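You operate a simulated robot arm through the tools that you are given. There is no shell and no other tool. Be economical: measure what you need, move in short steps, check, and stop when the job is done.

You are at the controls of a simulated two-armed robot. One attempt, no reset.

## Task
Take the beige cloth from the top of the folding table and lay it out flat on the bare end of the folding table.
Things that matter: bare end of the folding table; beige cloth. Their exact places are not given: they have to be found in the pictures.

It is judged by the outcome, as a careful person would: the job done as asked, and still so three seconds after it is handed in. It fails if anything else is knocked over, pushed out of place, dropped, spilled or broken. Flat cloth is picked up by pressing the open fingertips on it (5 to 10 N) and closing them slowly along it; thin cloth reads only 2 to 8 mm in the jaws.

## Robot
Two 7-joint arms with two-finger parallel grippers on one trunk, on a base that drives. Base frame: it is fixed to the floor where the robot stands at the start and does not move with it; the origin is under the middle of the robot, x ahead of it, y to its left, z up; the surface under the hand at the start is at about z = 740. Readings come in mm, rad, newtons and seconds.
The left shoulder is at the start at [50, 168, 1032], the right one opposite. With the tool pointing down near the work surface each hand reaches from about 220 to 660 mm from the robot's upright axis, wherever it stands, measured 20 degrees to its own side. Places, roughly: bare end of the folding table [800, 400, 700]. Payload 1.57 kg a hand.
Tool frame (each hand has its own): the origin (TCP) lies between the finger pads and is the grasp point; the fingertips stand 30 mm ahead of it; z points along the fingers, y is the line along which they close. Largest opening 80 mm; finger width 17, thickness 12; the body of the gripper, 40 by 82 mm, starts 80 mm behind the TCP.
Orientation is that of the tool frame in the base frame, as a unit quaternion [x, y, z, w]. With the fingers straight down and closing along the base's y, the tool's x points along the base's -x, its y along +y and its z along -z.

## Interface
- The arms move only by the tool arm_command. It takes "left_rows", "right_rows" or both (then of equal length, played together; a hand with none holds still); each is one flat list of numbers, 6 for each row, row after row: the shift along the tool's x, y, z in mm, then the turn, a rotation vector about the tool's x, y, z in rad. In form: [x, y, z, ax, ay, az, x, y, z, ax, ay, az, ...]. A call has 1 to 8 rows; each row shifts and turns the commanded pose from where the row before left it, along the tool's axes as they then stand. "left_hand" and "right_hand" are, for a hand that has rows, the closure in counts, from 0 (fully open) to 255 (shut), set as the call begins (left out, the last holds). Rows are played at 5 a second. More than 50 mm and 0.15 rad between two rows, or a gripper value outside its range, and nothing of the call is played. A pose out of reach is approached as far as the arm can. The call stops where the force on the tool passes 40 N (or 10 N more than at its start, if that is more) or the arm is blocked; 0.2 s more then pass. The fingers move at their own pace (about 45 mm/s each) and stop on an object; they squeeze with about 22 N. The grip force told is the motor's: it shows also when the fingers shut on nothing. Time passes only in rows, and 0.2 s behind the last, so rows that do not move let the fingers close. It gives the time, the measured TCP pose, the force on the tool (base axes), the opening and the grip force at its end, in the units of the frame above (readings bear some noise), with the torque about the TCP (base axes, N m) and any sound that the robot's microphone picked up.
- Cameras (640 x 400 px; columns grow to the right, rows downward): "scene" is now at [118.5, 9.5, 1225.6]; the picture's right is [0.10, -1.00, 0.00], its down [-0.74, -0.07, -0.67] and it looks along [0.67, 0.06, -0.74] (base axes); focal length 257 px, centre (320, 200). "left" rides on the left gripper at [72, 7, -122] in its tool frame; the picture's right is [-0.09, 1.00, 0.00], its down [-0.84, -0.08, -0.54] and it looks along [-0.54, -0.05, 0.84] (tool axes); focal length 238 px, centre (320, 200). "right" rides on the right gripper at [72, -7, -122] in its tool frame; the picture's right is [0.09, 1.00, 0.00], its down [-0.84, 0.08, -0.54] and it looks along [-0.54, 0.05, 0.84] (tool axes); focal length 238 px, centre (320, 200).
- capture(camera): a new picture of that camera. It takes no simulated time.
- move_column(by): slides the trunk up (or, below 0, down) by that many mm; the arms and the scene camera ride with it, the base frame stays. It gives what a move gives, with no picture.
- drive_base(legs): drives the robot by 1 to 6 legs, each [ahead, left, turn to the left] in mm, mm and rad, along the robot's own axes; the way and the turn of a leg run together, so that a leg with both is an arc; at most 1500 mm and 3.142 rad a leg. The arms and the cameras ride along, it lands a little off, and it stops where it bumps. It gives what a move gives.
- turn_head(pan, tilt): turns the head with the scene camera to pan (to the left, within 1.396 rad either way) and tilt (down, from -0.506 to 1.204), counted from straight ahead of the robot. It gives what a move gives.
- pixel_to_xyz(camera, pixels): for up to 12 pixels [column, row] of the newest picture of that camera ("zoom" is the newest enlarged one), the place [x, y, z] in the base frame of the surface seen there, good to about 2 mm. It takes no simulated time.
- zoom(camera, box): a new picture of the part [left, top, right, bottom] of that camera's present view, enlarged. It takes no simulated time.
- job_done(): hands the job in; it is judged then, once.

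Keep the steps short. Do not move on a guess: measure, check each grasp and each placing, and mend mistakes. In all there are 80 turns and 62 pictures (those below and enlarged ones count). Leave the grippers open and the arms clear of the work at the hand-in unless told otherwise, and finish with a single line.

The tools are called by a JSON object that holds its "method" and its "body". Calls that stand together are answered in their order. arm_command: Moves the arms, as the interface text tells. Its arguments: {"type":"object","properties":{"left_rows":{"type":"array"},"left_hand":{"type":"number"},"right_rows":{"type":"array"},"right_hand":{"type":"number"}},"required":[]} The other tools are called the same way: move_column (by) slides the trunk up or down; drive_base (legs) drives the base; turn_head (pan, tilt) turns the head that bears the scene camera; capture (camera) takes a picture; pixel_to_xyz (camera, pixels) gives the place of the surface under pixels of a picture; zoom (camera, box) takes an enlarged picture of a part of a camera's view; job_done () hands the job in.

At the start:

```text
time_s: 0.0
left_tool_pos: [481.2, 328.4, 999.6]
left_orientation: [-0.001, 1.0, 0.0, 0.001]
left_contact_force: [-0.1, 0.3, -0.6]
left_moment: [0.0, 0.0, 0.03]
left_width: 79.9
left_grip_force: 0.0
right_tool_pos: [490.6, -95.2, 986.0]
right_orientation: [0.0, 1.0, 0.001, 0.001]
right_contact_force: [0.3, 0.0, 0.0]
right_moment: [0.0, -0.03, -0.03]
right_width: 79.8
right_grip_force: 0.0
trunk travel left (down, up): [-200.0, 243.0]
robot x, y, heading: [1.6, -0.1, 0.003]
head pan, tilt: [0.096, 0.838]
```

scene: 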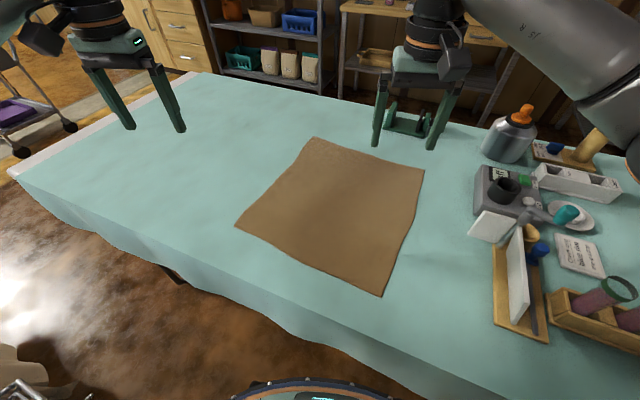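
right: 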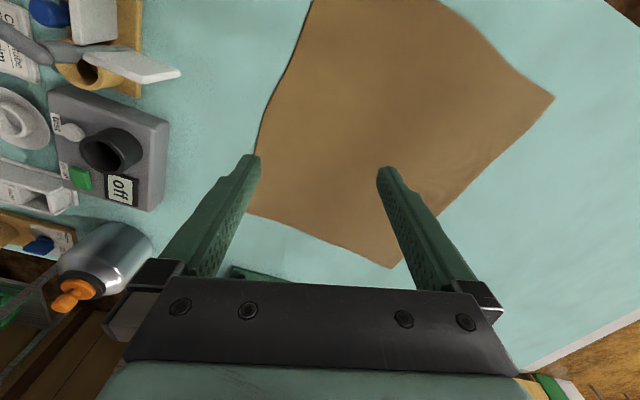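
left: 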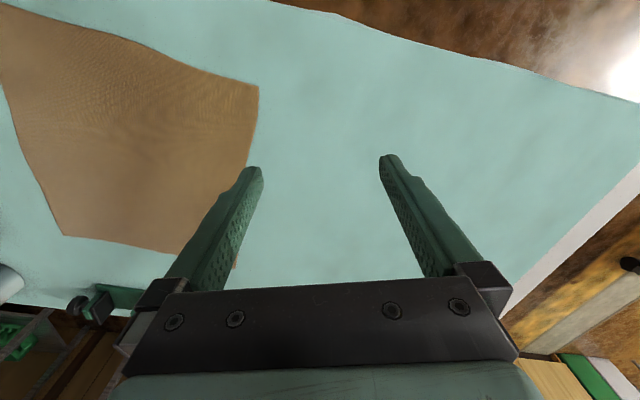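

I see a brown/beige cloth on the teal table top, with clutter to the right and an empty end to the left. I'll measure the cloth corners and the table edges first.

{"method": "pixel_to_xyz", "body": {"camera": "scene", "pixels": [[314, 138], [423, 170], [381, 295], [237, 225], [330, 210], [200, 76], [12, 172], [180, 272], [120, 140], [340, 100], [300, 320], [60, 150]]}}

{"method": "turn_head", "body": {"pan": 0.6, "tilt": 0.75}}

{"method": "capture", "body": {"camera": "scene"}}

```text
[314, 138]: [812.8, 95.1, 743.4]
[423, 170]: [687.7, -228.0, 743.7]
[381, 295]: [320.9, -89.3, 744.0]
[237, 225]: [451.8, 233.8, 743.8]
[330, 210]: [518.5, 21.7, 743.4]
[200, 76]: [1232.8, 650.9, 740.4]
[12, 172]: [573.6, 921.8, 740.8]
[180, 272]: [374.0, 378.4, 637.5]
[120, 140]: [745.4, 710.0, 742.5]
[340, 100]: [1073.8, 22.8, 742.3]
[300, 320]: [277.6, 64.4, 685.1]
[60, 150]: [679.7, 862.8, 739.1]
```

```text
time_s: 0.9
left_tool_pos: [480.7, 328.5, 999.9]
left_orientation: [-0.001, 1.0, 0.0, 0.001]
left_contact_force: [-0.3, -0.3, -0.8]
left_moment: [0.03, 0.05, 0.01]
left_width: 79.7
left_grip_force: 0.1
right_tool_pos: [490.7, -94.9, 986.8]
right_orientation: [0.0, 1.0, -0.001, 0.0]
right_contact_force: [-0.4, 0.7, 0.3]
right_moment: [-0.03, -0.02, 0.0]
right_width: 79.9
right_grip_force: 0.0
trunk travel left (down, up): [-200.0, 243.0]
robot x, y, heading: [0.2, 2.2, 0.001]
head pan, tilt: [0.6, 0.75]
```

```text
58 pictures are left
```

scene: 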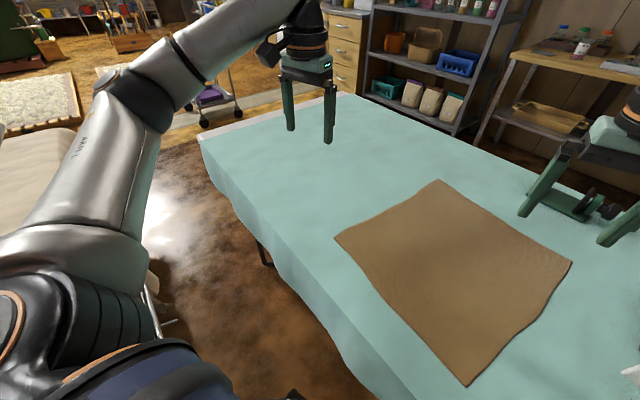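

The cloth is ~390 x 347 mm with its sides parallel to the table's, and the empty end continues to the left. I'll check what stands on the floor to the left where I will drive, and where the near table edge lies.

{"method": "pixel_to_xyz", "body": {"camera": "scene", "pixels": [[30, 180], [100, 60], [40, 100], [170, 220], [180, 300], [155, 300], [203, 140], [262, 240], [300, 310], [340, 340], [250, 190], [215, 160]]}}

{"method": "turn_head", "body": {"pan": 1.2, "tilt": 0.7}}

{"method": "capture", "body": {"camera": "scene"}}

```text
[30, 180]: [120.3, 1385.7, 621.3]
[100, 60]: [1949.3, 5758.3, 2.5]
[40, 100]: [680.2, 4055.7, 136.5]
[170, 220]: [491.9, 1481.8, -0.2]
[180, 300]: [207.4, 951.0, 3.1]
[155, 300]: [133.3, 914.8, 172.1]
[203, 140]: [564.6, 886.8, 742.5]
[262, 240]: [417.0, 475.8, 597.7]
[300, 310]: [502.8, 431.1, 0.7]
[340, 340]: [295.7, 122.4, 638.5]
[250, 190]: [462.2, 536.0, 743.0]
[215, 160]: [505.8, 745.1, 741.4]
```

```text
time_s: 1.9
left_tool_pos: [481.1, 327.5, 1000.9]
left_orientation: [-0.001, 1.0, 0.001, 0.0]
left_contact_force: [-0.1, -0.8, 0.4]
left_moment: [0.0, 0.04, 0.0]
left_width: 80.2
left_grip_force: 0.1
right_tool_pos: [490.3, -96.9, 985.7]
right_orientation: [0.0, 1.0, 0.001, 0.001]
right_contact_force: [-0.1, 0.2, 0.4]
right_moment: [0.04, 0.03, 0.03]
right_width: 80.1
right_grip_force: 0.1
trunk travel left (down, up): [-200.0, 243.0]
robot x, y, heading: [-2.7, -2.3, 0.001]
head pan, tilt: [1.201, 0.7]
```

```text
57 pictures are left
```

scene: 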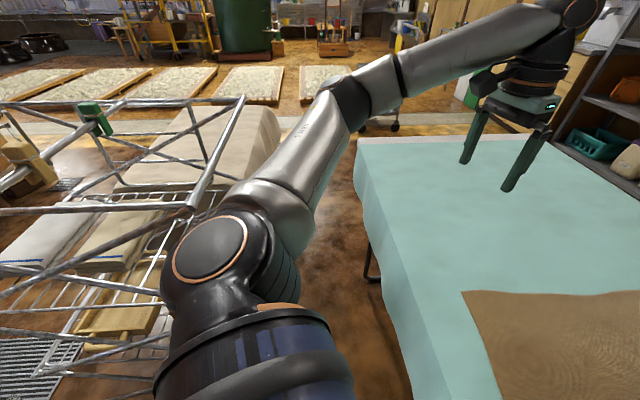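

A cart stands left-behind me. I'll measure where its nearest parts are.

{"method": "pixel_to_xyz", "body": {"camera": "scene", "pixels": [[240, 105], [195, 203], [150, 215], [90, 222], [150, 310], [278, 130], [265, 165], [240, 175], [150, 350], [30, 345], [190, 165], [330, 250]]}}

```text
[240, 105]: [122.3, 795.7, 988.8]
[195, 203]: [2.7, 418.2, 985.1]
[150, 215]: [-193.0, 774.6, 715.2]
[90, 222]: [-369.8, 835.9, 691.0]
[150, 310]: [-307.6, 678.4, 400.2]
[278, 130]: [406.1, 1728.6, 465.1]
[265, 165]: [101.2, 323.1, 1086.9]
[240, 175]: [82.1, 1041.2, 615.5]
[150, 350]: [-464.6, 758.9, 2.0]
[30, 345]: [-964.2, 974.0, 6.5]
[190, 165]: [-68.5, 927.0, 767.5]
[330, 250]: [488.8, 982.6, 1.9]
```

The cart's corner is near (3, 418, 985), so the way left is narrow. I'll look down to see my own base's size and its gap to the table.

{"method": "turn_head", "body": {"pan": 0.5, "tilt": 1.2}}

{"method": "capture", "body": {"camera": "scene"}}

{"method": "pixel_to_xyz", "body": {"camera": "scene", "pixels": [[320, 300], [320, 340], [320, 380], [200, 330], [250, 260], [200, 200], [150, 150], [100, 200], [60, 100], [400, 330], [300, 240], [340, 220]]}}

```text
time_s: 3.0
left_tool_pos: [479.3, 328.4, 1000.6]
left_orientation: [-0.001, 1.0, -0.001, 0.0]
left_contact_force: [0.1, -0.5, -0.5]
left_moment: [-0.01, 0.01, -0.01]
left_width: 80.3
left_grip_force: 0.1
right_tool_pos: [491.3, -97.2, 986.4]
right_orientation: [0.0, 1.0, 0.0, 0.0]
right_contact_force: [-1.0, -0.2, 0.2]
right_moment: [-0.03, 0.01, 0.01]
right_width: 80.0
right_grip_force: 0.0
trunk travel left (down, up): [-200.0, 243.0]
robot x, y, heading: [-0.4, -1.7, 0.005]
head pan, tilt: [0.499, 1.201]
```

```text
56 pictures are left
```

scene: 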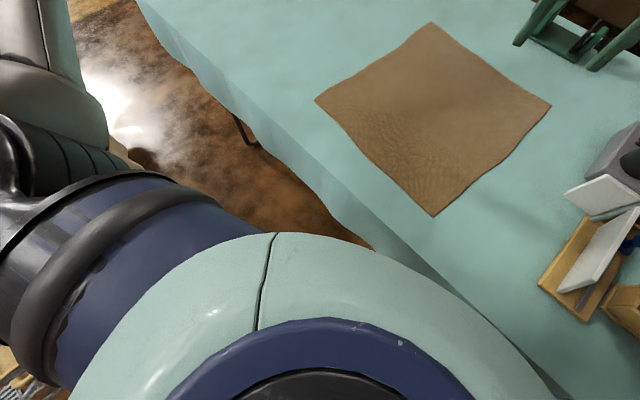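

```text
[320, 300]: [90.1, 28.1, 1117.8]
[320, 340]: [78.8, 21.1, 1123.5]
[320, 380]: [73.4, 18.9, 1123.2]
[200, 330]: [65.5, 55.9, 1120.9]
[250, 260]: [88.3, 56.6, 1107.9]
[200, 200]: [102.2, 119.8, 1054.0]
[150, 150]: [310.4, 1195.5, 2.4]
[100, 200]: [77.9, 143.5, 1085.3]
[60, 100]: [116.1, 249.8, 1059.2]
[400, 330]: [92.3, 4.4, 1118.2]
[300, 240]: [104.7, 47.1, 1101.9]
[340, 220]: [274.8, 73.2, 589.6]
```

Trunk hides the base. I'll pitch the left hand backward (about its y, 8 × 0.15 rad, TCP in place) so its camera looks back at the base and the gap.

{"method": "arm_command", "body": {"left_rows": [0, 0, 0, 0, 0.14, 0, 0, 0, 0, 0, 0.14, 0, 0, 0, 0, 0, 0.14, 0, 0, 0, 0, 0, 0.14, 0, 0, 0, 0, 0, 0.14, 0, 0, 0, 0, 0, 0.14, 0, 0, 0, 0, 0, 0.14, 0, 0, 0, 0, 0, 0.14, 0]}}

{"method": "capture", "body": {"camera": "left"}}

```text
time_s: 4.8
left_tool_pos: [456.2, 320.4, 977.4]
left_orientation: [0.0, 0.962, 0.0, -0.274]
left_contact_force: [-0.2, 0.2, 0.0]
left_moment: [0.02, 0.0, -0.02]
left_width: 80.0
left_grip_force: 0.0
left hand out of reach, approached as far as the arm can: row 4, 5, 6, 7, 8
right_tool_pos: [489.5, -97.2, 986.1]
right_orientation: [0.0, 1.0, -0.001, 0.0]
right_contact_force: [-0.1, 0.8, 0.4]
right_moment: [0.02, -0.01, -0.02]
right_width: 80.2
right_grip_force: 0.0
trunk travel left (down, up): [-200.0, 243.0]
robot x, y, heading: [0.7, 0.5, -0.002]
head pan, tilt: [0.499, 1.201]
```

```text
55 pictures are left
```

left: 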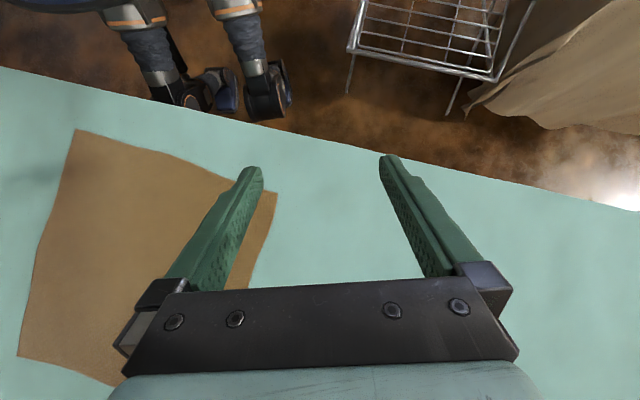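

The robot stands on legs with feet. I'll measure feet, cart legs and edge.

{"method": "pixel_to_xyz", "body": {"camera": "left", "pixels": [[265, 95], [288, 100], [212, 75], [170, 75], [265, 118], [350, 48], [447, 115], [495, 78], [347, 92], [370, 155], [580, 190], [470, 100]]}}

{"method": "zoom", "body": {"camera": "left", "box": [60, 0, 380, 200]}}

```text
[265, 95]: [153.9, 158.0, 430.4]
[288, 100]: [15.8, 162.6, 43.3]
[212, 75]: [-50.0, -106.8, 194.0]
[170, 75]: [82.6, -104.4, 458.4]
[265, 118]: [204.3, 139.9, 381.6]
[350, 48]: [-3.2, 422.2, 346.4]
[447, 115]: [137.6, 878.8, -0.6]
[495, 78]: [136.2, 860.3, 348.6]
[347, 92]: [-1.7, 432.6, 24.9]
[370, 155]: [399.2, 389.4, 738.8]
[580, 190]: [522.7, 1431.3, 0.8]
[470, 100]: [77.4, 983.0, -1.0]
```

```text
2.00 times, centred on (220, 100) of left
```

zoom: 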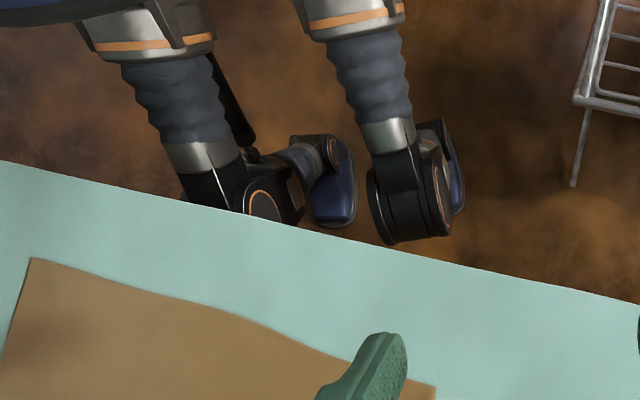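

The robot's knees reach x≈204; between cart (n≈-115) and tablecloth skirt (≈245) the lane is only ~355 mm. I'll return the hand to upright and survey the table's end and far side for a better standing place.

{"method": "arm_command", "body": {"left_rows": [0, 0, 0, 0, -0.14, 0, 0, 0, 0, 0, -0.14, 0, 0, 0, 0, 0, -0.14, 0, 0, 0, 0, 0, -0.14, 0, 0, 0, 0, 0, -0.14, 0, 0, 0, 0, 0, -0.14, 0, 0, 0, 0, 0, -0.14, 0, 0, 0, 0, 0, -0.14, 0]}}

{"method": "turn_head", "body": {"pan": 0.65, "tilt": 0.35}}

{"method": "capture", "body": {"camera": "scene"}}

```text
time_s: 6.6
left_tool_pos: [456.8, 320.7, 978.7]
left_orientation: [-0.001, 0.96, 0.001, 0.28]
left_contact_force: [0.5, -0.1, 0.3]
left_moment: [-0.03, 0.04, 0.0]
left_width: 80.2
left_grip_force: 0.0
right_tool_pos: [490.7, -95.6, 985.6]
right_orientation: [0.0, 1.0, 0.0, 0.0]
right_contact_force: [0.2, -0.8, 0.1]
right_moment: [-0.01, 0.0, 0.02]
right_width: 80.0
right_grip_force: 0.1
trunk travel left (down, up): [-200.0, 243.0]
robot x, y, heading: [1.0, -0.4, -0.005]
head pan, tilt: [0.499, 1.201]
```

```text
time_s: 7.8
left_tool_pos: [455.1, 320.1, 977.0]
left_orientation: [0.0, 0.961, 0.0, 0.277]
left_contact_force: [-0.3, -0.1, -0.2]
left_moment: [-0.03, -0.02, 0.02]
left_width: 79.6
left_grip_force: 0.0
right_tool_pos: [490.1, -95.3, 986.7]
right_orientation: [0.0, 1.0, 0.0, 0.0]
right_contact_force: [0.1, -0.1, -0.1]
right_moment: [0.0, -0.01, 0.02]
right_width: 80.1
right_grip_force: 0.0
trunk travel left (down, up): [-200.0, 243.0]
robot x, y, heading: [1.6, 0.0, -0.0]
head pan, tilt: [0.649, 0.351]
```

```text
53 pictures are left
```

scene: 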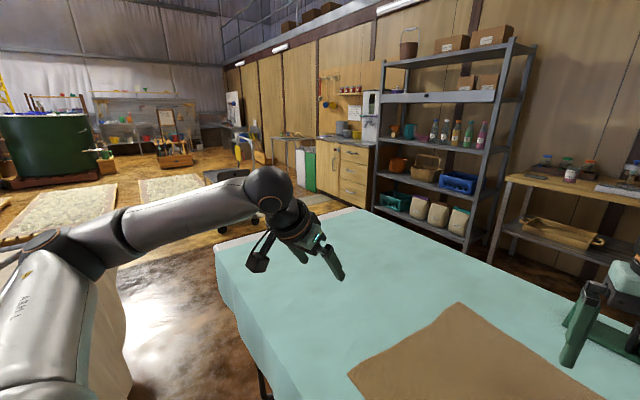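

The end of the table has open floor. I'll measure the obstacles around it, right the left hand (it is tilted 0.56 rad forward), and look to the right side.

{"method": "pixel_to_xyz", "body": {"camera": "scene", "pixels": [[376, 205], [467, 248], [223, 229], [254, 219], [340, 193], [180, 270], [130, 375], [120, 270], [366, 209], [217, 252], [500, 240], [60, 200]]}}

{"method": "arm_command", "body": {"left_rows": [0, 0, 0, 0, 0.14, 0, 0, 0, 0, 0, 0.14, 0, 0, 0, 0, 0, 0.14, 0, 0, 0, 0, 0, 0.14, 0]}}

{"method": "turn_head", "body": {"pan": -0.7, "tilt": 0.55}}

{"method": "capture", "body": {"camera": "scene"}}

```text
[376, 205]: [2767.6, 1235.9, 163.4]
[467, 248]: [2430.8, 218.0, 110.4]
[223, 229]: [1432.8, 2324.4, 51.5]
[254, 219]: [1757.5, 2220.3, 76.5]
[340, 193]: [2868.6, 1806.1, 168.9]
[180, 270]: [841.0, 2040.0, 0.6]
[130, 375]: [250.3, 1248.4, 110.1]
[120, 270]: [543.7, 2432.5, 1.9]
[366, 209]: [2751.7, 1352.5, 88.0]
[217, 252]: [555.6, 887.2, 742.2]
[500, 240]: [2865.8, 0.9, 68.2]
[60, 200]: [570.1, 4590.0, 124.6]
```

```text
time_s: 8.8
left_tool_pos: [456.6, 318.1, 977.7]
left_orientation: [0.0, 1.0, 0.001, 0.0]
left_contact_force: [0.7, 0.3, 0.6]
left_moment: [-0.01, -0.02, 0.01]
left_width: 79.9
left_grip_force: 0.0
right_tool_pos: [490.2, -95.5, 985.9]
right_orientation: [0.0, 1.0, 0.0, 0.0]
right_contact_force: [0.0, 0.9, -0.6]
right_moment: [-0.01, 0.02, -0.02]
right_width: 79.9
right_grip_force: 0.0
trunk travel left (down, up): [-200.0, 243.0]
robot x, y, heading: [3.0, -0.9, -0.002]
head pan, tilt: [0.649, 0.351]
```

```text
time_s: 10.3
left_tool_pos: [456.4, 321.0, 977.8]
left_orientation: [-0.001, 1.0, 0.0, 0.003]
left_contact_force: [0.1, 0.4, 0.5]
left_moment: [0.05, -0.01, -0.02]
left_width: 80.1
left_grip_force: 0.1
right_tool_pos: [491.2, -95.5, 985.2]
right_orientation: [-0.001, 1.0, -0.001, 0.0]
right_contact_force: [0.2, 1.6, 0.5]
right_moment: [0.04, 0.01, 0.01]
right_width: 80.2
right_grip_force: 0.2
trunk travel left (down, up): [-200.0, 243.0]
robot x, y, heading: [3.4, -2.4, -0.003]
head pan, tilt: [-0.7, 0.55]
```

```text
52 pictures are left
```

scene: 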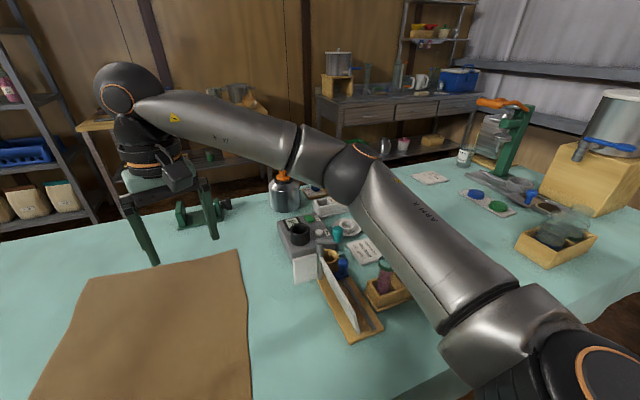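

Far side has >1.2 m to the shelves and the table end is open too. I'll check the surroundings behind me on both sides.

{"method": "turn_head", "body": {"pan": 1.39, "tilt": 0.45}}

{"method": "capture", "body": {"camera": "scene"}}

{"method": "pixel_to_xyz", "body": {"camera": "scene", "pixels": [[20, 390], [60, 330], [20, 250], [20, 330], [100, 250], [150, 210], [40, 180], [200, 190], [150, 100], [100, 300], [10, 130], [260, 200]]}}

{"method": "turn_head", "body": {"pan": -1.39, "tilt": 0.45}}

{"method": "capture", "body": {"camera": "scene"}}

```text
time_s: 12.3
left_tool_pos: [456.6, 320.9, 977.9]
left_orientation: [-0.001, 1.0, -0.001, 0.003]
left_contact_force: [-0.3, -1.1, 0.2]
left_moment: [0.01, 0.01, 0.01]
left_width: 80.1
left_grip_force: 0.0
right_tool_pos: [489.9, -95.7, 986.7]
right_orientation: [0.0, 1.0, 0.0, -0.001]
right_contact_force: [-0.2, 1.2, 0.2]
right_moment: [-0.02, -0.03, 0.01]
right_width: 80.0
right_grip_force: 0.1
trunk travel left (down, up): [-200.0, 243.0]
robot x, y, heading: [-1.6, -2.4, 0.003]
head pan, tilt: [1.389, 0.45]
```

```text
51 pictures are left
```

scene: 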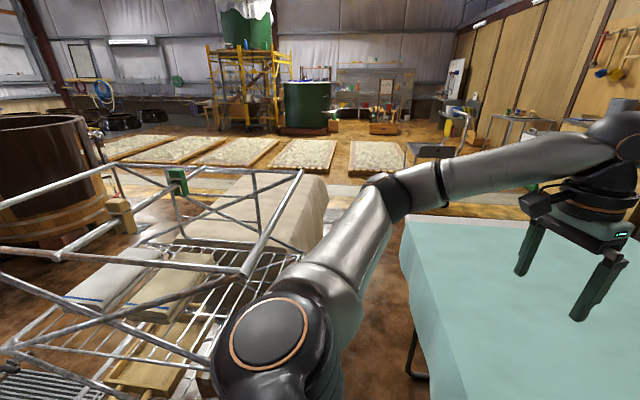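

```text
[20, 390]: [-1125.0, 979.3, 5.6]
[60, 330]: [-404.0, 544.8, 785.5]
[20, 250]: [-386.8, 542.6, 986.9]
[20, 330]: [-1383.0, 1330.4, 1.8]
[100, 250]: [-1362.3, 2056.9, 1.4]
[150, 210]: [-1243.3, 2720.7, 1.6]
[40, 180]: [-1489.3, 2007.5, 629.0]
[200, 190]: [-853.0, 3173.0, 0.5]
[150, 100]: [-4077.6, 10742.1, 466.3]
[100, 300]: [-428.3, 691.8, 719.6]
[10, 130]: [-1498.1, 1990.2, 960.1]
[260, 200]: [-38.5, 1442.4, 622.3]
```

```text
time_s: 14.7
left_tool_pos: [456.1, 320.4, 977.3]
left_orientation: [-0.001, 1.0, 0.0, 0.003]
left_contact_force: [0.0, 0.1, -0.6]
left_moment: [0.07, 0.0, 0.0]
left_width: 80.1
left_grip_force: 0.0
right_tool_pos: [489.4, -96.6, 986.2]
right_orientation: [0.0, 1.0, -0.001, 0.0]
right_contact_force: [-0.9, -0.2, -1.3]
right_moment: [0.0, 0.01, 0.02]
right_width: 80.0
right_grip_force: 0.0
trunk travel left (down, up): [-200.0, 243.0]
robot x, y, heading: [0.1, -2.0, 0.003]
head pan, tilt: [-1.389, 0.45]
```

```text
50 pictures are left
```

scene: 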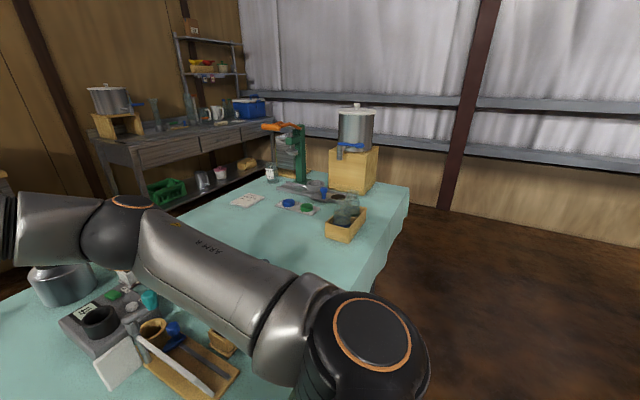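

Behind and right it's open; the left lane is too narrow, but the table's end is free. Plan: grip the cloth's two near corners from here, lift it clear, walk round the cart to the table's end, and lay it from there. First hover over corners (321,-89) and (452,234), tools yawed to the cloth, fingers at ~36 mm.

{"method": "arm_command", "body": {"right_rows": [28.6, 4.6, 31.2, 0, 0, 0, 28.6, 4.6, 31.2, 0, 0, 0, 28.6, 4.6, 31.2, 0, 0, 0, 28.6, 4.6, 31.2, 0, 0, 0, 28.6, 4.6, 31.2, 0, 0, 0, 0, 0, 0, 0, 0, 0.129, 0, 0, 0, 0, 0, 0.129, 0, 0, 0, 0, 0, 0.129], "left_rows": [-0.6, -23.3, 29.6, 0, 0, 0, -0.6, -23.3, 29.6, 0, 0, 0, -0.6, -23.3, 29.6, 0, 0, 0, -0.6, -23.3, 29.6, 0, 0, 0, -0.6, -23.3, 29.6, 0, 0, 0, 0, 0, 0, 0, 0, 0.129, 0, 0, 0, 0, 0, 0.129, 0, 0, 0, 0, 0, 0.129], "left_hand": 140, "right_hand": 140}}

{"method": "capture", "body": {"camera": "left"}}

{"method": "capture", "body": {"camera": "right"}}

```text
time_s: 16.5
left_tool_pos: [461.5, 202.7, 829.3]
left_orientation: [0.193, 0.981, -0.001, 0.002]
left_contact_force: [0.7, 0.1, -0.1]
left_moment: [0.05, 0.03, 0.01]
left_width: 36.1
left_grip_force: 0.1
right_tool_pos: [347.0, -73.5, 830.8]
right_orientation: [0.194, 0.981, 0.001, 0.0]
right_contact_force: [-0.6, 0.5, 0.0]
right_moment: [0.03, 0.02, 0.01]
right_width: 36.3
right_grip_force: 0.1
trunk travel left (down, up): [-200.0, 243.0]
robot x, y, heading: [-0.8, 1.3, 0.0]
head pan, tilt: [-1.389, 0.45]
```

```text
49 pictures are left
```

left: 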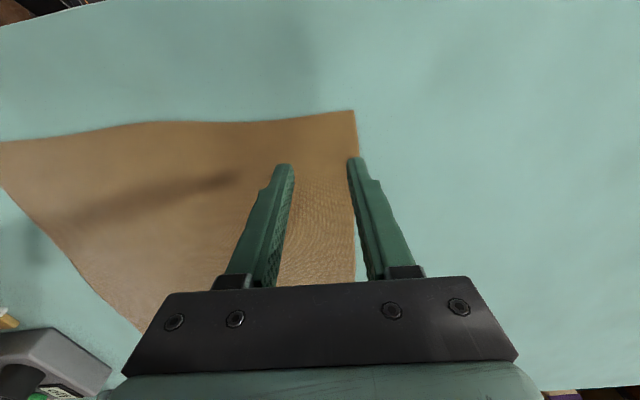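

```text
48 pictures are left
```

right: 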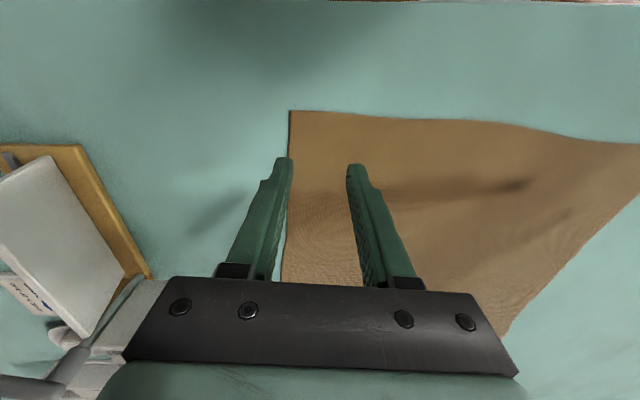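

Good alignment. I'll measure the corner points under each hand: left (355,111), right (290,111).

{"method": "pixel_to_xyz", "body": {"camera": "left", "pixels": [[354, 112], [300, 118], [356, 215], [320, 150]]}}

{"method": "pixel_to_xyz", "body": {"camera": "right", "pixels": [[291, 112], [350, 115], [288, 215], [320, 150]]}}

```text
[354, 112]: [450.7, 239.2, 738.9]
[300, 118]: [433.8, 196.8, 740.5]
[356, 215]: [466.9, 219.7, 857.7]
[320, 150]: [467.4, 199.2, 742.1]
```

```text
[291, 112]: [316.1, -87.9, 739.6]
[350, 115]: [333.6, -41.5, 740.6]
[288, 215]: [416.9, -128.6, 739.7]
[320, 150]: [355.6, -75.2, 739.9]
```

Both fingertip pairs are ~24 mm in from the near edge and 25–30 mm from the side edges. I'll come 8 mm nearer to the edge and descend to just above the cloth (TCP z≈774).

{"method": "arm_command", "body": {"right_rows": [8, 0, 25, 0, 0, 0, 0, 0, 20, 0, 0, 0, 0, 0, 8, 0, 0, 0, 0, 0, 3, 0, 0, 0, 0, 0, 0, 0, 0, 0], "left_rows": [8, 3, 25, 0, 0, 0, 0, 0, 20, 0, 0, 0, 0, 0, 7, 0, 0, 0, 0, 0, 2, 0, 0, 0, 0, 0, 0, 0, 0, 0]}}

```text
time_s: 17.7
left_tool_pos: [453.4, 208.6, 775.8]
left_orientation: [0.192, 0.981, 0.0, 0.001]
left_contact_force: [0.8, -0.4, -0.2]
left_moment: [-0.01, 0.0, -0.02]
left_width: 36.2
left_grip_force: 0.1
right_tool_pos: [339.5, -69.3, 774.5]
right_orientation: [0.193, 0.981, 0.001, 0.0]
right_contact_force: [0.1, -0.2, 0.5]
right_moment: [0.01, 0.03, 0.01]
right_width: 36.2
right_grip_force: 0.2
trunk travel left (down, up): [-200.0, 243.0]
robot x, y, heading: [0.2, -2.3, -0.002]
head pan, tilt: [-1.389, 0.45]
```

No contact yet; I'll go down in 1–2 mm steps until it presses.

{"method": "arm_command", "body": {"right_rows": [0, 0, 1.5, 0, 0, 0, 0, 0, 1, 0, 0, 0, 0, 0, 1, 0, 0, 0, 0, 0, 0, 0, 0, 0], "left_rows": [0, 0, 1.5, 0, 0, 0, 0, 0, 1, 0, 0, 0, 0, 0, 1, 0, 0, 0, 0, 0, 0, 0, 0, 0]}}

```text
time_s: 18.7
left_tool_pos: [454.2, 210.3, 772.0]
left_orientation: [0.191, 0.982, 0.0, 0.002]
left_contact_force: [0.2, 0.3, -0.3]
left_moment: [0.02, 0.0, 0.04]
left_width: 36.0
left_grip_force: 0.0
right_tool_pos: [341.0, -69.9, 771.4]
right_orientation: [0.193, 0.981, 0.0, 0.0]
right_contact_force: [-1.0, -2.1, 5.3]
right_moment: [-0.05, 0.05, -0.03]
right_width: 36.2
right_grip_force: 0.0
trunk travel left (down, up): [-200.0, 243.0]
robot x, y, heading: [-0.1, 1.1, 0.001]
head pan, tilt: [-1.389, 0.45]
```

Right presses with ~5 N. Left needs about 1–2 mm more.

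{"method": "arm_command", "body": {"right_rows": [0, 0, 0.3, 0, 0, 0, 0, 0, 0, 0, 0, 0, 0, 0, 0, 0, 0, 0], "left_rows": [0, 0, 1, 0, 0, 0, 0, 0, 0.6, 0, 0, 0, 0, 0, 0, 0, 0, 0]}}

```text
time_s: 19.5
left_tool_pos: [453.1, 209.2, 770.7]
left_orientation: [0.191, 0.982, 0.0, 0.002]
left_contact_force: [1.5, 0.0, 4.4]
left_moment: [-0.03, -0.07, 0.03]
left_width: 35.9
left_grip_force: 0.2
right_tool_pos: [340.2, -71.1, 770.3]
right_orientation: [0.192, 0.981, 0.0, 0.0]
right_contact_force: [-1.8, -4.9, 12.8]
right_moment: [-0.15, 0.1, 0.0]
right_width: 36.0
right_grip_force: 0.0
trunk travel left (down, up): [-200.0, 243.0]
robot x, y, heading: [0.0, 0.6, 0.005]
head pan, tilt: [-1.389, 0.45]
```

Ease the right 0.4 mm, add 0.4 mm left, and begin closing slowly.

{"method": "arm_command", "body": {"right_rows": [0, 0, -0.4, 0, 0, 0, 0, 0, 0, 0, 0, 0], "left_rows": [0, 0, 0.4, 0, 0, 0, 0, 0, 0, 0, 0, 0], "left_hand": 175, "right_hand": 175}}

{"method": "arm_command", "body": {"right_rows": [0, 0, 0, 0, 0, 0, 0, 0, 0, 0, 0, 0], "left_rows": [0, 0, 0, 0, 0, 0, 0, 0, 0, 0, 0, 0], "left_hand": 215, "right_hand": 215}}

{"method": "arm_command", "body": {"right_rows": [0, 0, 0, 0, 0, 0, 0, 0, 0, 0, 0, 0, 0, 0, 0, 0, 0, 0], "left_rows": [0, 0, 0, 0, 0, 0, 0, 0, 0, 0, 0, 0, 0, 0, 0, 0, 0, 0], "left_hand": 255, "right_hand": 255}}

```text
time_s: 20.1
left_tool_pos: [452.9, 210.3, 771.3]
left_orientation: [0.192, 0.981, 0.0, 0.004]
left_contact_force: [-1.3, 0.1, 12.3]
left_moment: [-0.04, 0.08, -0.02]
left_width: 24.2
left_grip_force: 0.0
right_tool_pos: [340.0, -68.5, 771.7]
right_orientation: [0.191, 0.981, 0.002, 0.002]
right_contact_force: [0.8, 2.3, 6.4]
right_moment: [0.04, -0.04, -0.03]
right_width: 24.4
right_grip_force: 0.0
trunk travel left (down, up): [-200.0, 243.0]
robot x, y, heading: [0.7, 0.8, -0.005]
head pan, tilt: [-1.389, 0.45]
```

```text
time_s: 20.7
left_tool_pos: [453.1, 208.0, 771.3]
left_orientation: [0.192, 0.981, 0.0, 0.004]
left_contact_force: [-1.9, -5.4, 16.9]
left_moment: [-0.16, 0.1, 0.03]
left_width: 13.8
left_grip_force: 5.0
right_tool_pos: [340.5, -69.7, 770.4]
right_orientation: [0.193, 0.981, 0.001, 0.001]
right_contact_force: [1.2, 3.6, 5.3]
right_moment: [0.14, -0.04, 0.0]
right_width: 13.3
right_grip_force: 0.5
trunk travel left (down, up): [-200.0, 243.0]
robot x, y, heading: [-2.7, 1.3, 0.003]
head pan, tilt: [-1.389, 0.45]
```

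```text
time_s: 21.5
left_tool_pos: [453.9, 208.4, 770.8]
left_orientation: [0.192, 0.981, -0.001, 0.003]
left_contact_force: [-0.3, -10.1, 20.4]
left_moment: [-0.31, 0.12, 0.16]
left_width: 8.7
left_grip_force: 22.3
right_tool_pos: [341.0, -70.5, 770.9]
right_orientation: [0.192, 0.981, 0.002, 0.0]
right_contact_force: [4.7, 10.7, 1.9]
right_moment: [0.38, -0.13, -0.03]
right_width: 2.8
right_grip_force: 21.9
trunk travel left (down, up): [-200.0, 243.0]
robot x, y, heading: [-4.6, 0.5, -0.004]
head pan, tilt: [-1.389, 0.45]
```

Left reads 8.7 mm, right 2.8 mm: something is in both jaws. I'll lift 40 mm and look.

{"method": "arm_command", "body": {"right_rows": [0, 0, -10, 0, 0, 0, 0, 0, -15, 0, 0, 0, 0, 0, -15, 0, 0, 0], "left_rows": [0, 0, -10, 0, 0, 0, 0, 0, -15, 0, 0, 0, 0, 0, -15, 0, 0, 0]}}

{"method": "capture", "body": {"camera": "left"}}

{"method": "capture", "body": {"camera": "right"}}

```text
time_s: 22.3
left_tool_pos: [452.4, 210.2, 809.2]
left_orientation: [0.192, 0.981, 0.001, 0.0]
left_contact_force: [0.3, 0.8, 0.2]
left_moment: [-0.02, 0.01, 0.01]
left_width: 0.0
left_grip_force: 21.1
right_tool_pos: [341.0, -69.4, 811.5]
right_orientation: [0.192, 0.981, 0.0, 0.0]
right_contact_force: [0.3, -0.2, 0.0]
right_moment: [0.0, 0.04, 0.02]
right_width: 2.1
right_grip_force: 21.6
trunk travel left (down, up): [-200.0, 243.0]
robot x, y, heading: [0.3, 0.7, 0.001]
head pan, tilt: [-1.389, 0.45]
```

```text
47 pictures are left
```

left: 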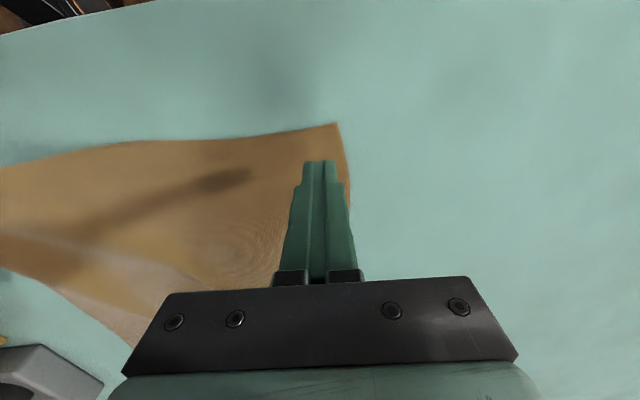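

```text
46 pictures are left
```

right: 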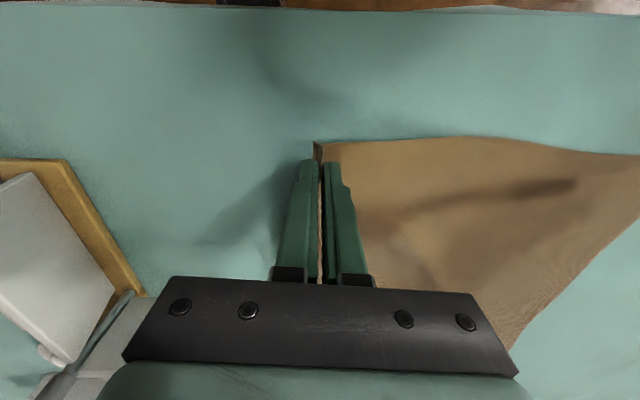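

Right holds the corner (2.1 mm, cloth seen between the pads); left slipped out. I'll reopen the left, remeasure the corner at (338,125).

{"method": "arm_command", "body": {"left_rows": [0, 0, 0, 0, 0, 0, 0, 0, 0, 0, 0, 0, 0, 0, 0, 0, 0, 0], "left_hand": 140}}

{"method": "capture", "body": {"camera": "left"}}

{"method": "pixel_to_xyz", "body": {"camera": "left", "pixels": [[335, 127], [320, 145], [300, 135], [320, 180], [315, 250]]}}

```text
time_s: 23.1
left_tool_pos: [452.0, 210.9, 810.0]
left_orientation: [0.191, 0.982, 0.0, 0.002]
left_contact_force: [0.2, 0.9, 0.3]
left_moment: [-0.01, 0.0, 0.01]
left_width: 36.2
left_grip_force: 0.0
right_tool_pos: [341.0, -70.4, 811.6]
right_orientation: [0.193, 0.981, -0.001, 0.0]
right_contact_force: [-0.1, -0.4, 0.3]
right_moment: [0.0, 0.0, 0.0]
right_width: 2.3
right_grip_force: 22.5
trunk travel left (down, up): [-200.0, 243.0]
robot x, y, heading: [5.9, -2.0, -0.001]
head pan, tilt: [-1.389, 0.45]
```

```text
45 pictures are left
```

left: 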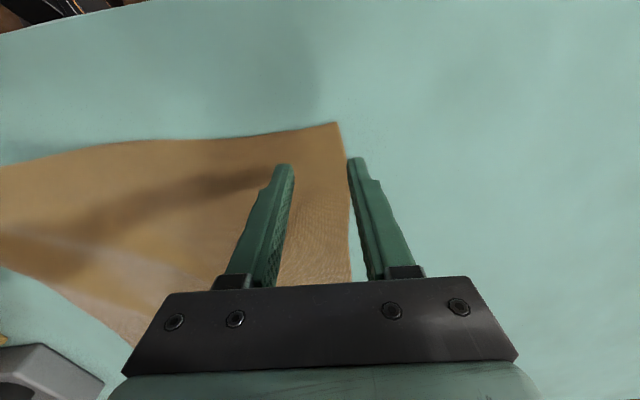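

```text
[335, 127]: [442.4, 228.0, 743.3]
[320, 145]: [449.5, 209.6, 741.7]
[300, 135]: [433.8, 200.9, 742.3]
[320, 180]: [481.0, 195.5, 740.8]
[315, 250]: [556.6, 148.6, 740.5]
```

The outer finger stood off the cloth's edge. Shift 16 mm inward along the edge and 4 mm deeper, and descend.

{"method": "arm_command", "body": {"left_rows": [-4, -16, 0, 0, 0, 0, 0, 0, 20, 0, 0, 0, 0, 0, 15, 0, 0, 0, 0, 0, 2.5, 0, 0, 0, 0, 0, 0, 0, 0, 0]}}

{"method": "arm_command", "body": {"left_rows": [0, 0, 0.8, 0, 0, 0, 0, 0, 0, 0, 0, 0]}}

```text
time_s: 24.3
left_tool_pos: [451.0, 193.5, 772.4]
left_orientation: [0.192, 0.981, 0.0, 0.002]
left_contact_force: [0.1, 0.4, 0.4]
left_moment: [0.05, 0.0, 0.0]
left_width: 36.1
left_grip_force: 0.0
right_tool_pos: [340.7, -69.5, 811.9]
right_orientation: [0.192, 0.981, 0.0, 0.001]
right_contact_force: [0.1, 0.2, -0.3]
right_moment: [-0.01, 0.01, -0.01]
right_width: 2.1
right_grip_force: 22.1
trunk travel left (down, up): [-200.0, 243.0]
robot x, y, heading: [3.0, -3.1, -0.001]
head pan, tilt: [-1.389, 0.45]
```

```text
time_s: 24.9
left_tool_pos: [450.7, 193.2, 772.8]
left_orientation: [0.193, 0.981, 0.0, 0.002]
left_contact_force: [-0.1, 0.6, -1.1]
left_moment: [-0.02, 0.02, 0.02]
left_width: 36.4
left_grip_force: 0.0
right_tool_pos: [340.0, -70.5, 812.0]
right_orientation: [0.193, 0.981, 0.0, 0.0]
right_contact_force: [0.5, 0.3, -1.3]
right_moment: [0.02, -0.02, 0.02]
right_width: 2.2
right_grip_force: 21.6
trunk travel left (down, up): [-200.0, 243.0]
robot x, y, heading: [-0.4, 1.8, -0.005]
head pan, tilt: [-1.389, 0.45]
```

{"method": "arm_command", "body": {"left_rows": [0, 0, 0.8, 0, 0, 0, 0, 0, 0, 0, 0, 0]}}

{"method": "arm_command", "body": {"left_rows": [0, 0, 0.5, 0, 0, 0, 0, 0, 0, 0, 0, 0]}}

```text
time_s: 25.5
left_tool_pos: [450.7, 193.5, 771.3]
left_orientation: [0.192, 0.981, 0.001, 0.001]
left_contact_force: [-0.1, -0.2, 3.1]
left_moment: [0.03, 0.04, -0.02]
left_width: 36.2
left_grip_force: 0.1
right_tool_pos: [340.6, -69.7, 812.9]
right_orientation: [0.192, 0.981, -0.001, 0.0]
right_contact_force: [0.2, -0.3, -0.7]
right_moment: [0.05, 0.02, 0.0]
right_width: 2.2
right_grip_force: 22.1
trunk travel left (down, up): [-200.0, 243.0]
robot x, y, heading: [-2.2, 0.6, -0.002]
head pan, tilt: [-1.389, 0.45]
```

```text
time_s: 26.1
left_tool_pos: [451.2, 194.0, 771.7]
left_orientation: [0.192, 0.981, 0.0, 0.003]
left_contact_force: [0.3, 1.8, 5.9]
left_moment: [0.09, 0.04, -0.06]
left_width: 36.0
left_grip_force: 0.0
right_tool_pos: [340.3, -70.2, 812.0]
right_orientation: [0.193, 0.981, 0.0, 0.001]
right_contact_force: [0.8, 0.8, 0.0]
right_moment: [-0.01, 0.02, 0.02]
right_width: 2.4
right_grip_force: 22.4
trunk travel left (down, up): [-200.0, 243.0]
robot x, y, heading: [0.5, 3.2, 0.004]
head pan, tilt: [-1.389, 0.45]
```

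~6 N. Close in small steps.

{"method": "arm_command", "body": {"left_rows": [0, 0, 0, 0, 0, 0, 0, 0, 0, 0, 0, 0], "left_hand": 180}}

{"method": "arm_command", "body": {"left_rows": [0, 0, 0, 0, 0, 0, 0, 0, 0, 0, 0, 0], "left_hand": 220}}

{"method": "arm_command", "body": {"left_rows": [0, 0, 0, 0, 0, 0, 0, 0, 0, 0, 0, 0, 0, 0, 0, 0, 0, 0], "left_hand": 255}}

{"method": "arm_command", "body": {"left_rows": [0, 0, -10, 0, 0, 0, 0, 0, -15, 0, 0, 0, 0, 0, -15, 0, 0, 0]}}

{"method": "capture", "body": {"camera": "left"}}

```text
time_s: 26.7
left_tool_pos: [451.1, 192.7, 771.0]
left_orientation: [0.191, 0.982, 0.0, 0.004]
left_contact_force: [0.3, 0.4, 6.8]
left_moment: [0.05, 0.01, -0.02]
left_width: 22.8
left_grip_force: 0.2
right_tool_pos: [341.1, -69.5, 811.9]
right_orientation: [0.193, 0.981, 0.0, 0.0]
right_contact_force: [-0.4, 0.0, -0.5]
right_moment: [0.01, -0.01, 0.01]
right_width: 2.3
right_grip_force: 21.3
trunk travel left (down, up): [-200.0, 243.0]
robot x, y, heading: [-1.4, -3.0, -0.004]
head pan, tilt: [-1.389, 0.45]
```

```text
time_s: 27.3
left_tool_pos: [451.1, 191.8, 771.1]
left_orientation: [0.193, 0.981, 0.0, 0.004]
left_contact_force: [-1.3, -0.6, 8.0]
left_moment: [0.03, 0.01, -0.01]
left_width: 10.5
left_grip_force: 0.1
right_tool_pos: [339.7, -69.5, 810.1]
right_orientation: [0.192, 0.981, 0.001, -0.001]
right_contact_force: [0.9, 0.9, -0.2]
right_moment: [0.01, 0.01, -0.02]
right_width: 2.3
right_grip_force: 21.4
trunk travel left (down, up): [-200.0, 243.0]
robot x, y, heading: [-1.3, 2.9, -0.004]
head pan, tilt: [-1.389, 0.45]
```

```text
time_s: 28.1
left_tool_pos: [451.8, 192.3, 771.0]
left_orientation: [0.192, 0.981, 0.0, 0.002]
left_contact_force: [-1.5, -3.5, 9.0]
left_moment: [-0.06, 0.07, 0.06]
left_width: 2.0
left_grip_force: 22.1
right_tool_pos: [341.4, -69.6, 811.9]
right_orientation: [0.192, 0.981, 0.0, -0.001]
right_contact_force: [1.2, 3.6, -0.2]
right_moment: [0.07, -0.07, 0.04]
right_width: 2.2
right_grip_force: 22.0
trunk travel left (down, up): [-200.0, 243.0]
robot x, y, heading: [-2.1, -2.5, -0.005]
head pan, tilt: [-1.389, 0.45]
```

```text
time_s: 28.9
left_tool_pos: [451.5, 194.3, 810.2]
left_orientation: [0.193, 0.981, 0.0, 0.002]
left_contact_force: [-0.3, -1.0, 0.6]
left_moment: [-0.09, 0.03, 0.07]
left_width: 2.2
left_grip_force: 21.8
right_tool_pos: [340.6, -70.0, 810.8]
right_orientation: [0.192, 0.981, 0.0, 0.0]
right_contact_force: [-0.5, 2.1, -0.5]
right_moment: [0.07, -0.01, 0.03]
right_width: 2.4
right_grip_force: 22.0
trunk travel left (down, up): [-200.0, 243.0]
robot x, y, heading: [-0.1, -0.8, -0.003]
head pan, tilt: [-1.389, 0.45]
```

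```text
44 pictures are left
```

left: 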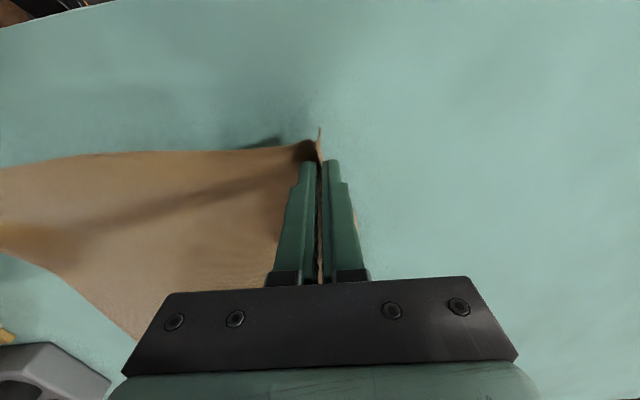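

Both hands hold the cloth (2.2 mm each). Lift: trunk up first, then the arms.

{"method": "move_column", "body": {"by": 240}}

{"method": "arm_command", "body": {"right_rows": [0, 0, -20, 0, 0, 0, 0, 0, -30, 0, 0, 0, 0, 0, -30, 0, 0, 0, 0, 0, -30, 0, 0, 0, 0, 0, -30, 0, 0, 0], "left_rows": [0, 0, -20, 0, 0, 0, 0, 0, -30, 0, 0, 0, 0, 0, -30, 0, 0, 0, 0, 0, -30, 0, 0, 0, 0, 0, -30, 0, 0, 0]}}

{"method": "turn_head", "body": {"pan": -0.1, "tilt": 0.9}}

{"method": "capture", "body": {"camera": "scene"}}

```text
time_s: 31.4
left_tool_pos: [450.4, 193.7, 1049.5]
left_orientation: [0.193, 0.981, 0.0, 0.002]
left_contact_force: [-1.6, -2.4, 0.6]
left_moment: [-0.05, 0.02, 0.04]
left_width: 1.9
left_grip_force: 22.3
right_tool_pos: [341.3, -69.3, 1051.7]
right_orientation: [0.193, 0.981, 0.0, 0.0]
right_contact_force: [1.2, 2.1, 0.6]
right_moment: [0.07, -0.04, -0.05]
right_width: 2.4
right_grip_force: 22.5
trunk travel left (down, up): [-440.0, 3.0]
robot x, y, heading: [-1.6, -1.3, 0.004]
head pan, tilt: [-1.389, 0.45]
```

```text
time_s: 32.6
left_tool_pos: [450.1, 194.0, 1189.7]
left_orientation: [0.191, 0.982, 0.0, 0.001]
left_contact_force: [-1.6, -2.1, 0.1]
left_moment: [-0.05, 0.03, 0.05]
left_width: 2.1
left_grip_force: 22.2
right_tool_pos: [340.1, -69.5, 1192.0]
right_orientation: [0.193, 0.981, 0.0, 0.0]
right_contact_force: [0.7, 2.4, -0.1]
right_moment: [0.07, -0.01, -0.01]
right_width: 2.1
right_grip_force: 22.0
trunk travel left (down, up): [-440.0, 3.0]
robot x, y, heading: [-0.6, -3.1, 0.001]
head pan, tilt: [-1.389, 0.45]
```

```text
time_s: 34.1
left_tool_pos: [451.0, 193.4, 1190.4]
left_orientation: [0.191, 0.982, 0.0, 0.002]
left_contact_force: [-1.7, -1.7, -1.1]
left_moment: [-0.07, 0.04, 0.06]
left_width: 2.3
left_grip_force: 22.1
right_tool_pos: [342.5, -69.5, 1190.5]
right_orientation: [0.193, 0.981, 0.0, 0.0]
right_contact_force: [1.1, 2.5, 0.2]
right_moment: [0.04, 0.0, -0.04]
right_width: 2.4
right_grip_force: 22.2
trunk travel left (down, up): [-440.0, 3.0]
robot x, y, heading: [0.4, 0.4, -0.003]
head pan, tilt: [-0.099, 0.901]
```

```text
43 pictures are left
```

scene: 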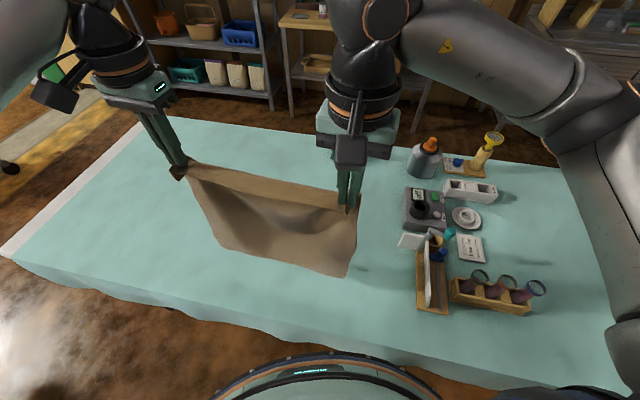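

The cloth hangs freely from both hands above everything. Now back off diagonally (300 back, 150 right, away from table and cart), then turn right 1.4 rad to see what's behind.

{"method": "drive_base", "body": {"legs": [[-300, -150, 0], [0, 0, -1.4]]}}

{"method": "turn_head", "body": {"pan": -1.0, "tilt": 0.4}}

{"method": "capture", "body": {"camera": "scene"}}

```text
time_s: 39.8
left_tool_pos: [-38.9, -562.1, 1189.8]
left_orientation: [0.779, 0.627, -0.001, 0.002]
left_contact_force: [-2.1, 0.2, -0.1]
left_moment: [0.06, 0.05, 0.06]
left_width: 2.3
left_grip_force: 22.3
right_tool_pos: [-317.2, -497.0, 1191.8]
right_orientation: [0.78, 0.626, -0.001, 0.0]
right_contact_force: [2.6, -1.2, 0.8]
right_moment: [-0.02, -0.09, 0.01]
right_width: 2.1
right_grip_force: 22.1
trunk travel left (down, up): [-440.0, 3.0]
robot x, y, heading: [-308.1, -150.4, -1.403]
head pan, tilt: [-0.099, 0.901]
```

```text
time_s: 41.0
left_tool_pos: [-37.7, -561.5, 1189.1]
left_orientation: [0.78, 0.626, -0.001, 0.002]
left_contact_force: [-2.4, 0.8, 0.2]
left_moment: [0.04, 0.08, 0.02]
left_width: 2.1
left_grip_force: 22.4
right_tool_pos: [-316.9, -497.8, 1190.0]
right_orientation: [0.78, 0.626, -0.001, 0.0]
right_contact_force: [2.0, 0.1, -0.1]
right_moment: [-0.06, -0.11, 0.05]
right_width: 2.2
right_grip_force: 21.8
trunk travel left (down, up): [-440.0, 3.0]
robot x, y, heading: [-309.4, -148.7, -1.402]
head pan, tilt: [-1.0, 0.4]
```

```text
42 pictures are left
```

scene: 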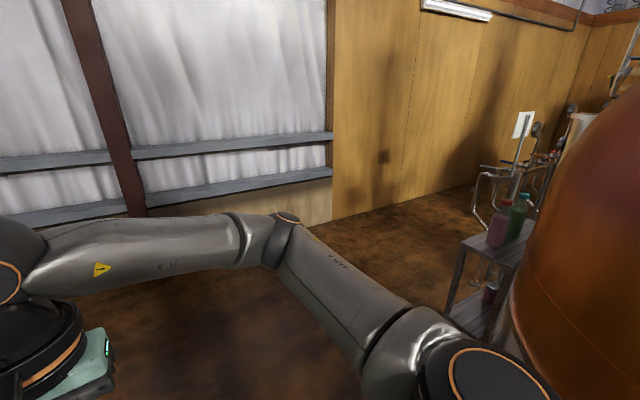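

There's a brown tank and a small shelf behind. Measuring their places.

{"method": "pixel_to_xyz", "body": {"camera": "scene", "pixels": [[520, 290], [560, 270], [610, 250], [635, 300], [450, 300], [480, 330], [300, 250], [620, 180]]}}

{"method": "turn_head", "body": {"pan": -1.39, "tilt": 0.5}}

{"method": "capture", "body": {"camera": "scene"}}

{"method": "pixel_to_xyz", "body": {"camera": "scene", "pixels": [[420, 250], [460, 200], [500, 250], [540, 200], [580, 240], [620, 250], [600, 150], [630, 330], [560, 330], [400, 310], [350, 270]]}}

```text
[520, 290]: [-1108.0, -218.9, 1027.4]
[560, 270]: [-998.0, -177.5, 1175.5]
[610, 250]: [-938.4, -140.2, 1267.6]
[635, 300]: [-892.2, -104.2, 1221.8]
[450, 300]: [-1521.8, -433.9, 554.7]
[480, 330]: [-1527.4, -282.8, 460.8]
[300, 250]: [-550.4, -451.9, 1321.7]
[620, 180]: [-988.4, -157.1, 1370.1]
```

```text
time_s: 41.8
left_tool_pos: [-38.9, -562.0, 1188.7]
left_orientation: [0.779, 0.627, -0.001, 0.001]
left_contact_force: [-2.8, 0.0, -0.6]
left_moment: [0.0, 0.09, 0.06]
left_width: 2.0
left_grip_force: 22.0
right_tool_pos: [-317.9, -496.9, 1191.7]
right_orientation: [0.779, 0.627, 0.0, 0.0]
right_contact_force: [2.4, -0.7, -0.5]
right_moment: [-0.01, -0.06, 0.01]
right_width: 2.4
right_grip_force: 22.6
trunk travel left (down, up): [-440.0, 3.0]
robot x, y, heading: [-309.1, -150.1, -1.401]
head pan, tilt: [-1.389, 0.499]
```

```text
41 pictures are left
```

scene: 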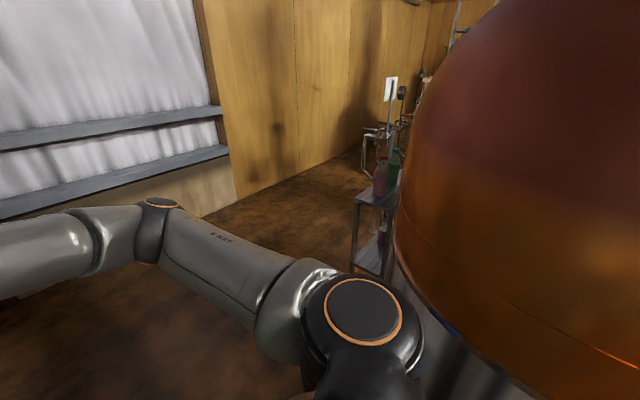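

```text
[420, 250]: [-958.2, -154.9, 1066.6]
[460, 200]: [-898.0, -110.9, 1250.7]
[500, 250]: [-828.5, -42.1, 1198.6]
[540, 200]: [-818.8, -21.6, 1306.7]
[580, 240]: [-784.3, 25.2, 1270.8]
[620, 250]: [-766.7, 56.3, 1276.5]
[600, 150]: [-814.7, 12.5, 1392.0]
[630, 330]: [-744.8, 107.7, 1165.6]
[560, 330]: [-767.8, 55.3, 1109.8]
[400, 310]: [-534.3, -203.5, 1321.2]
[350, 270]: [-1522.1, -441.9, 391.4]
```

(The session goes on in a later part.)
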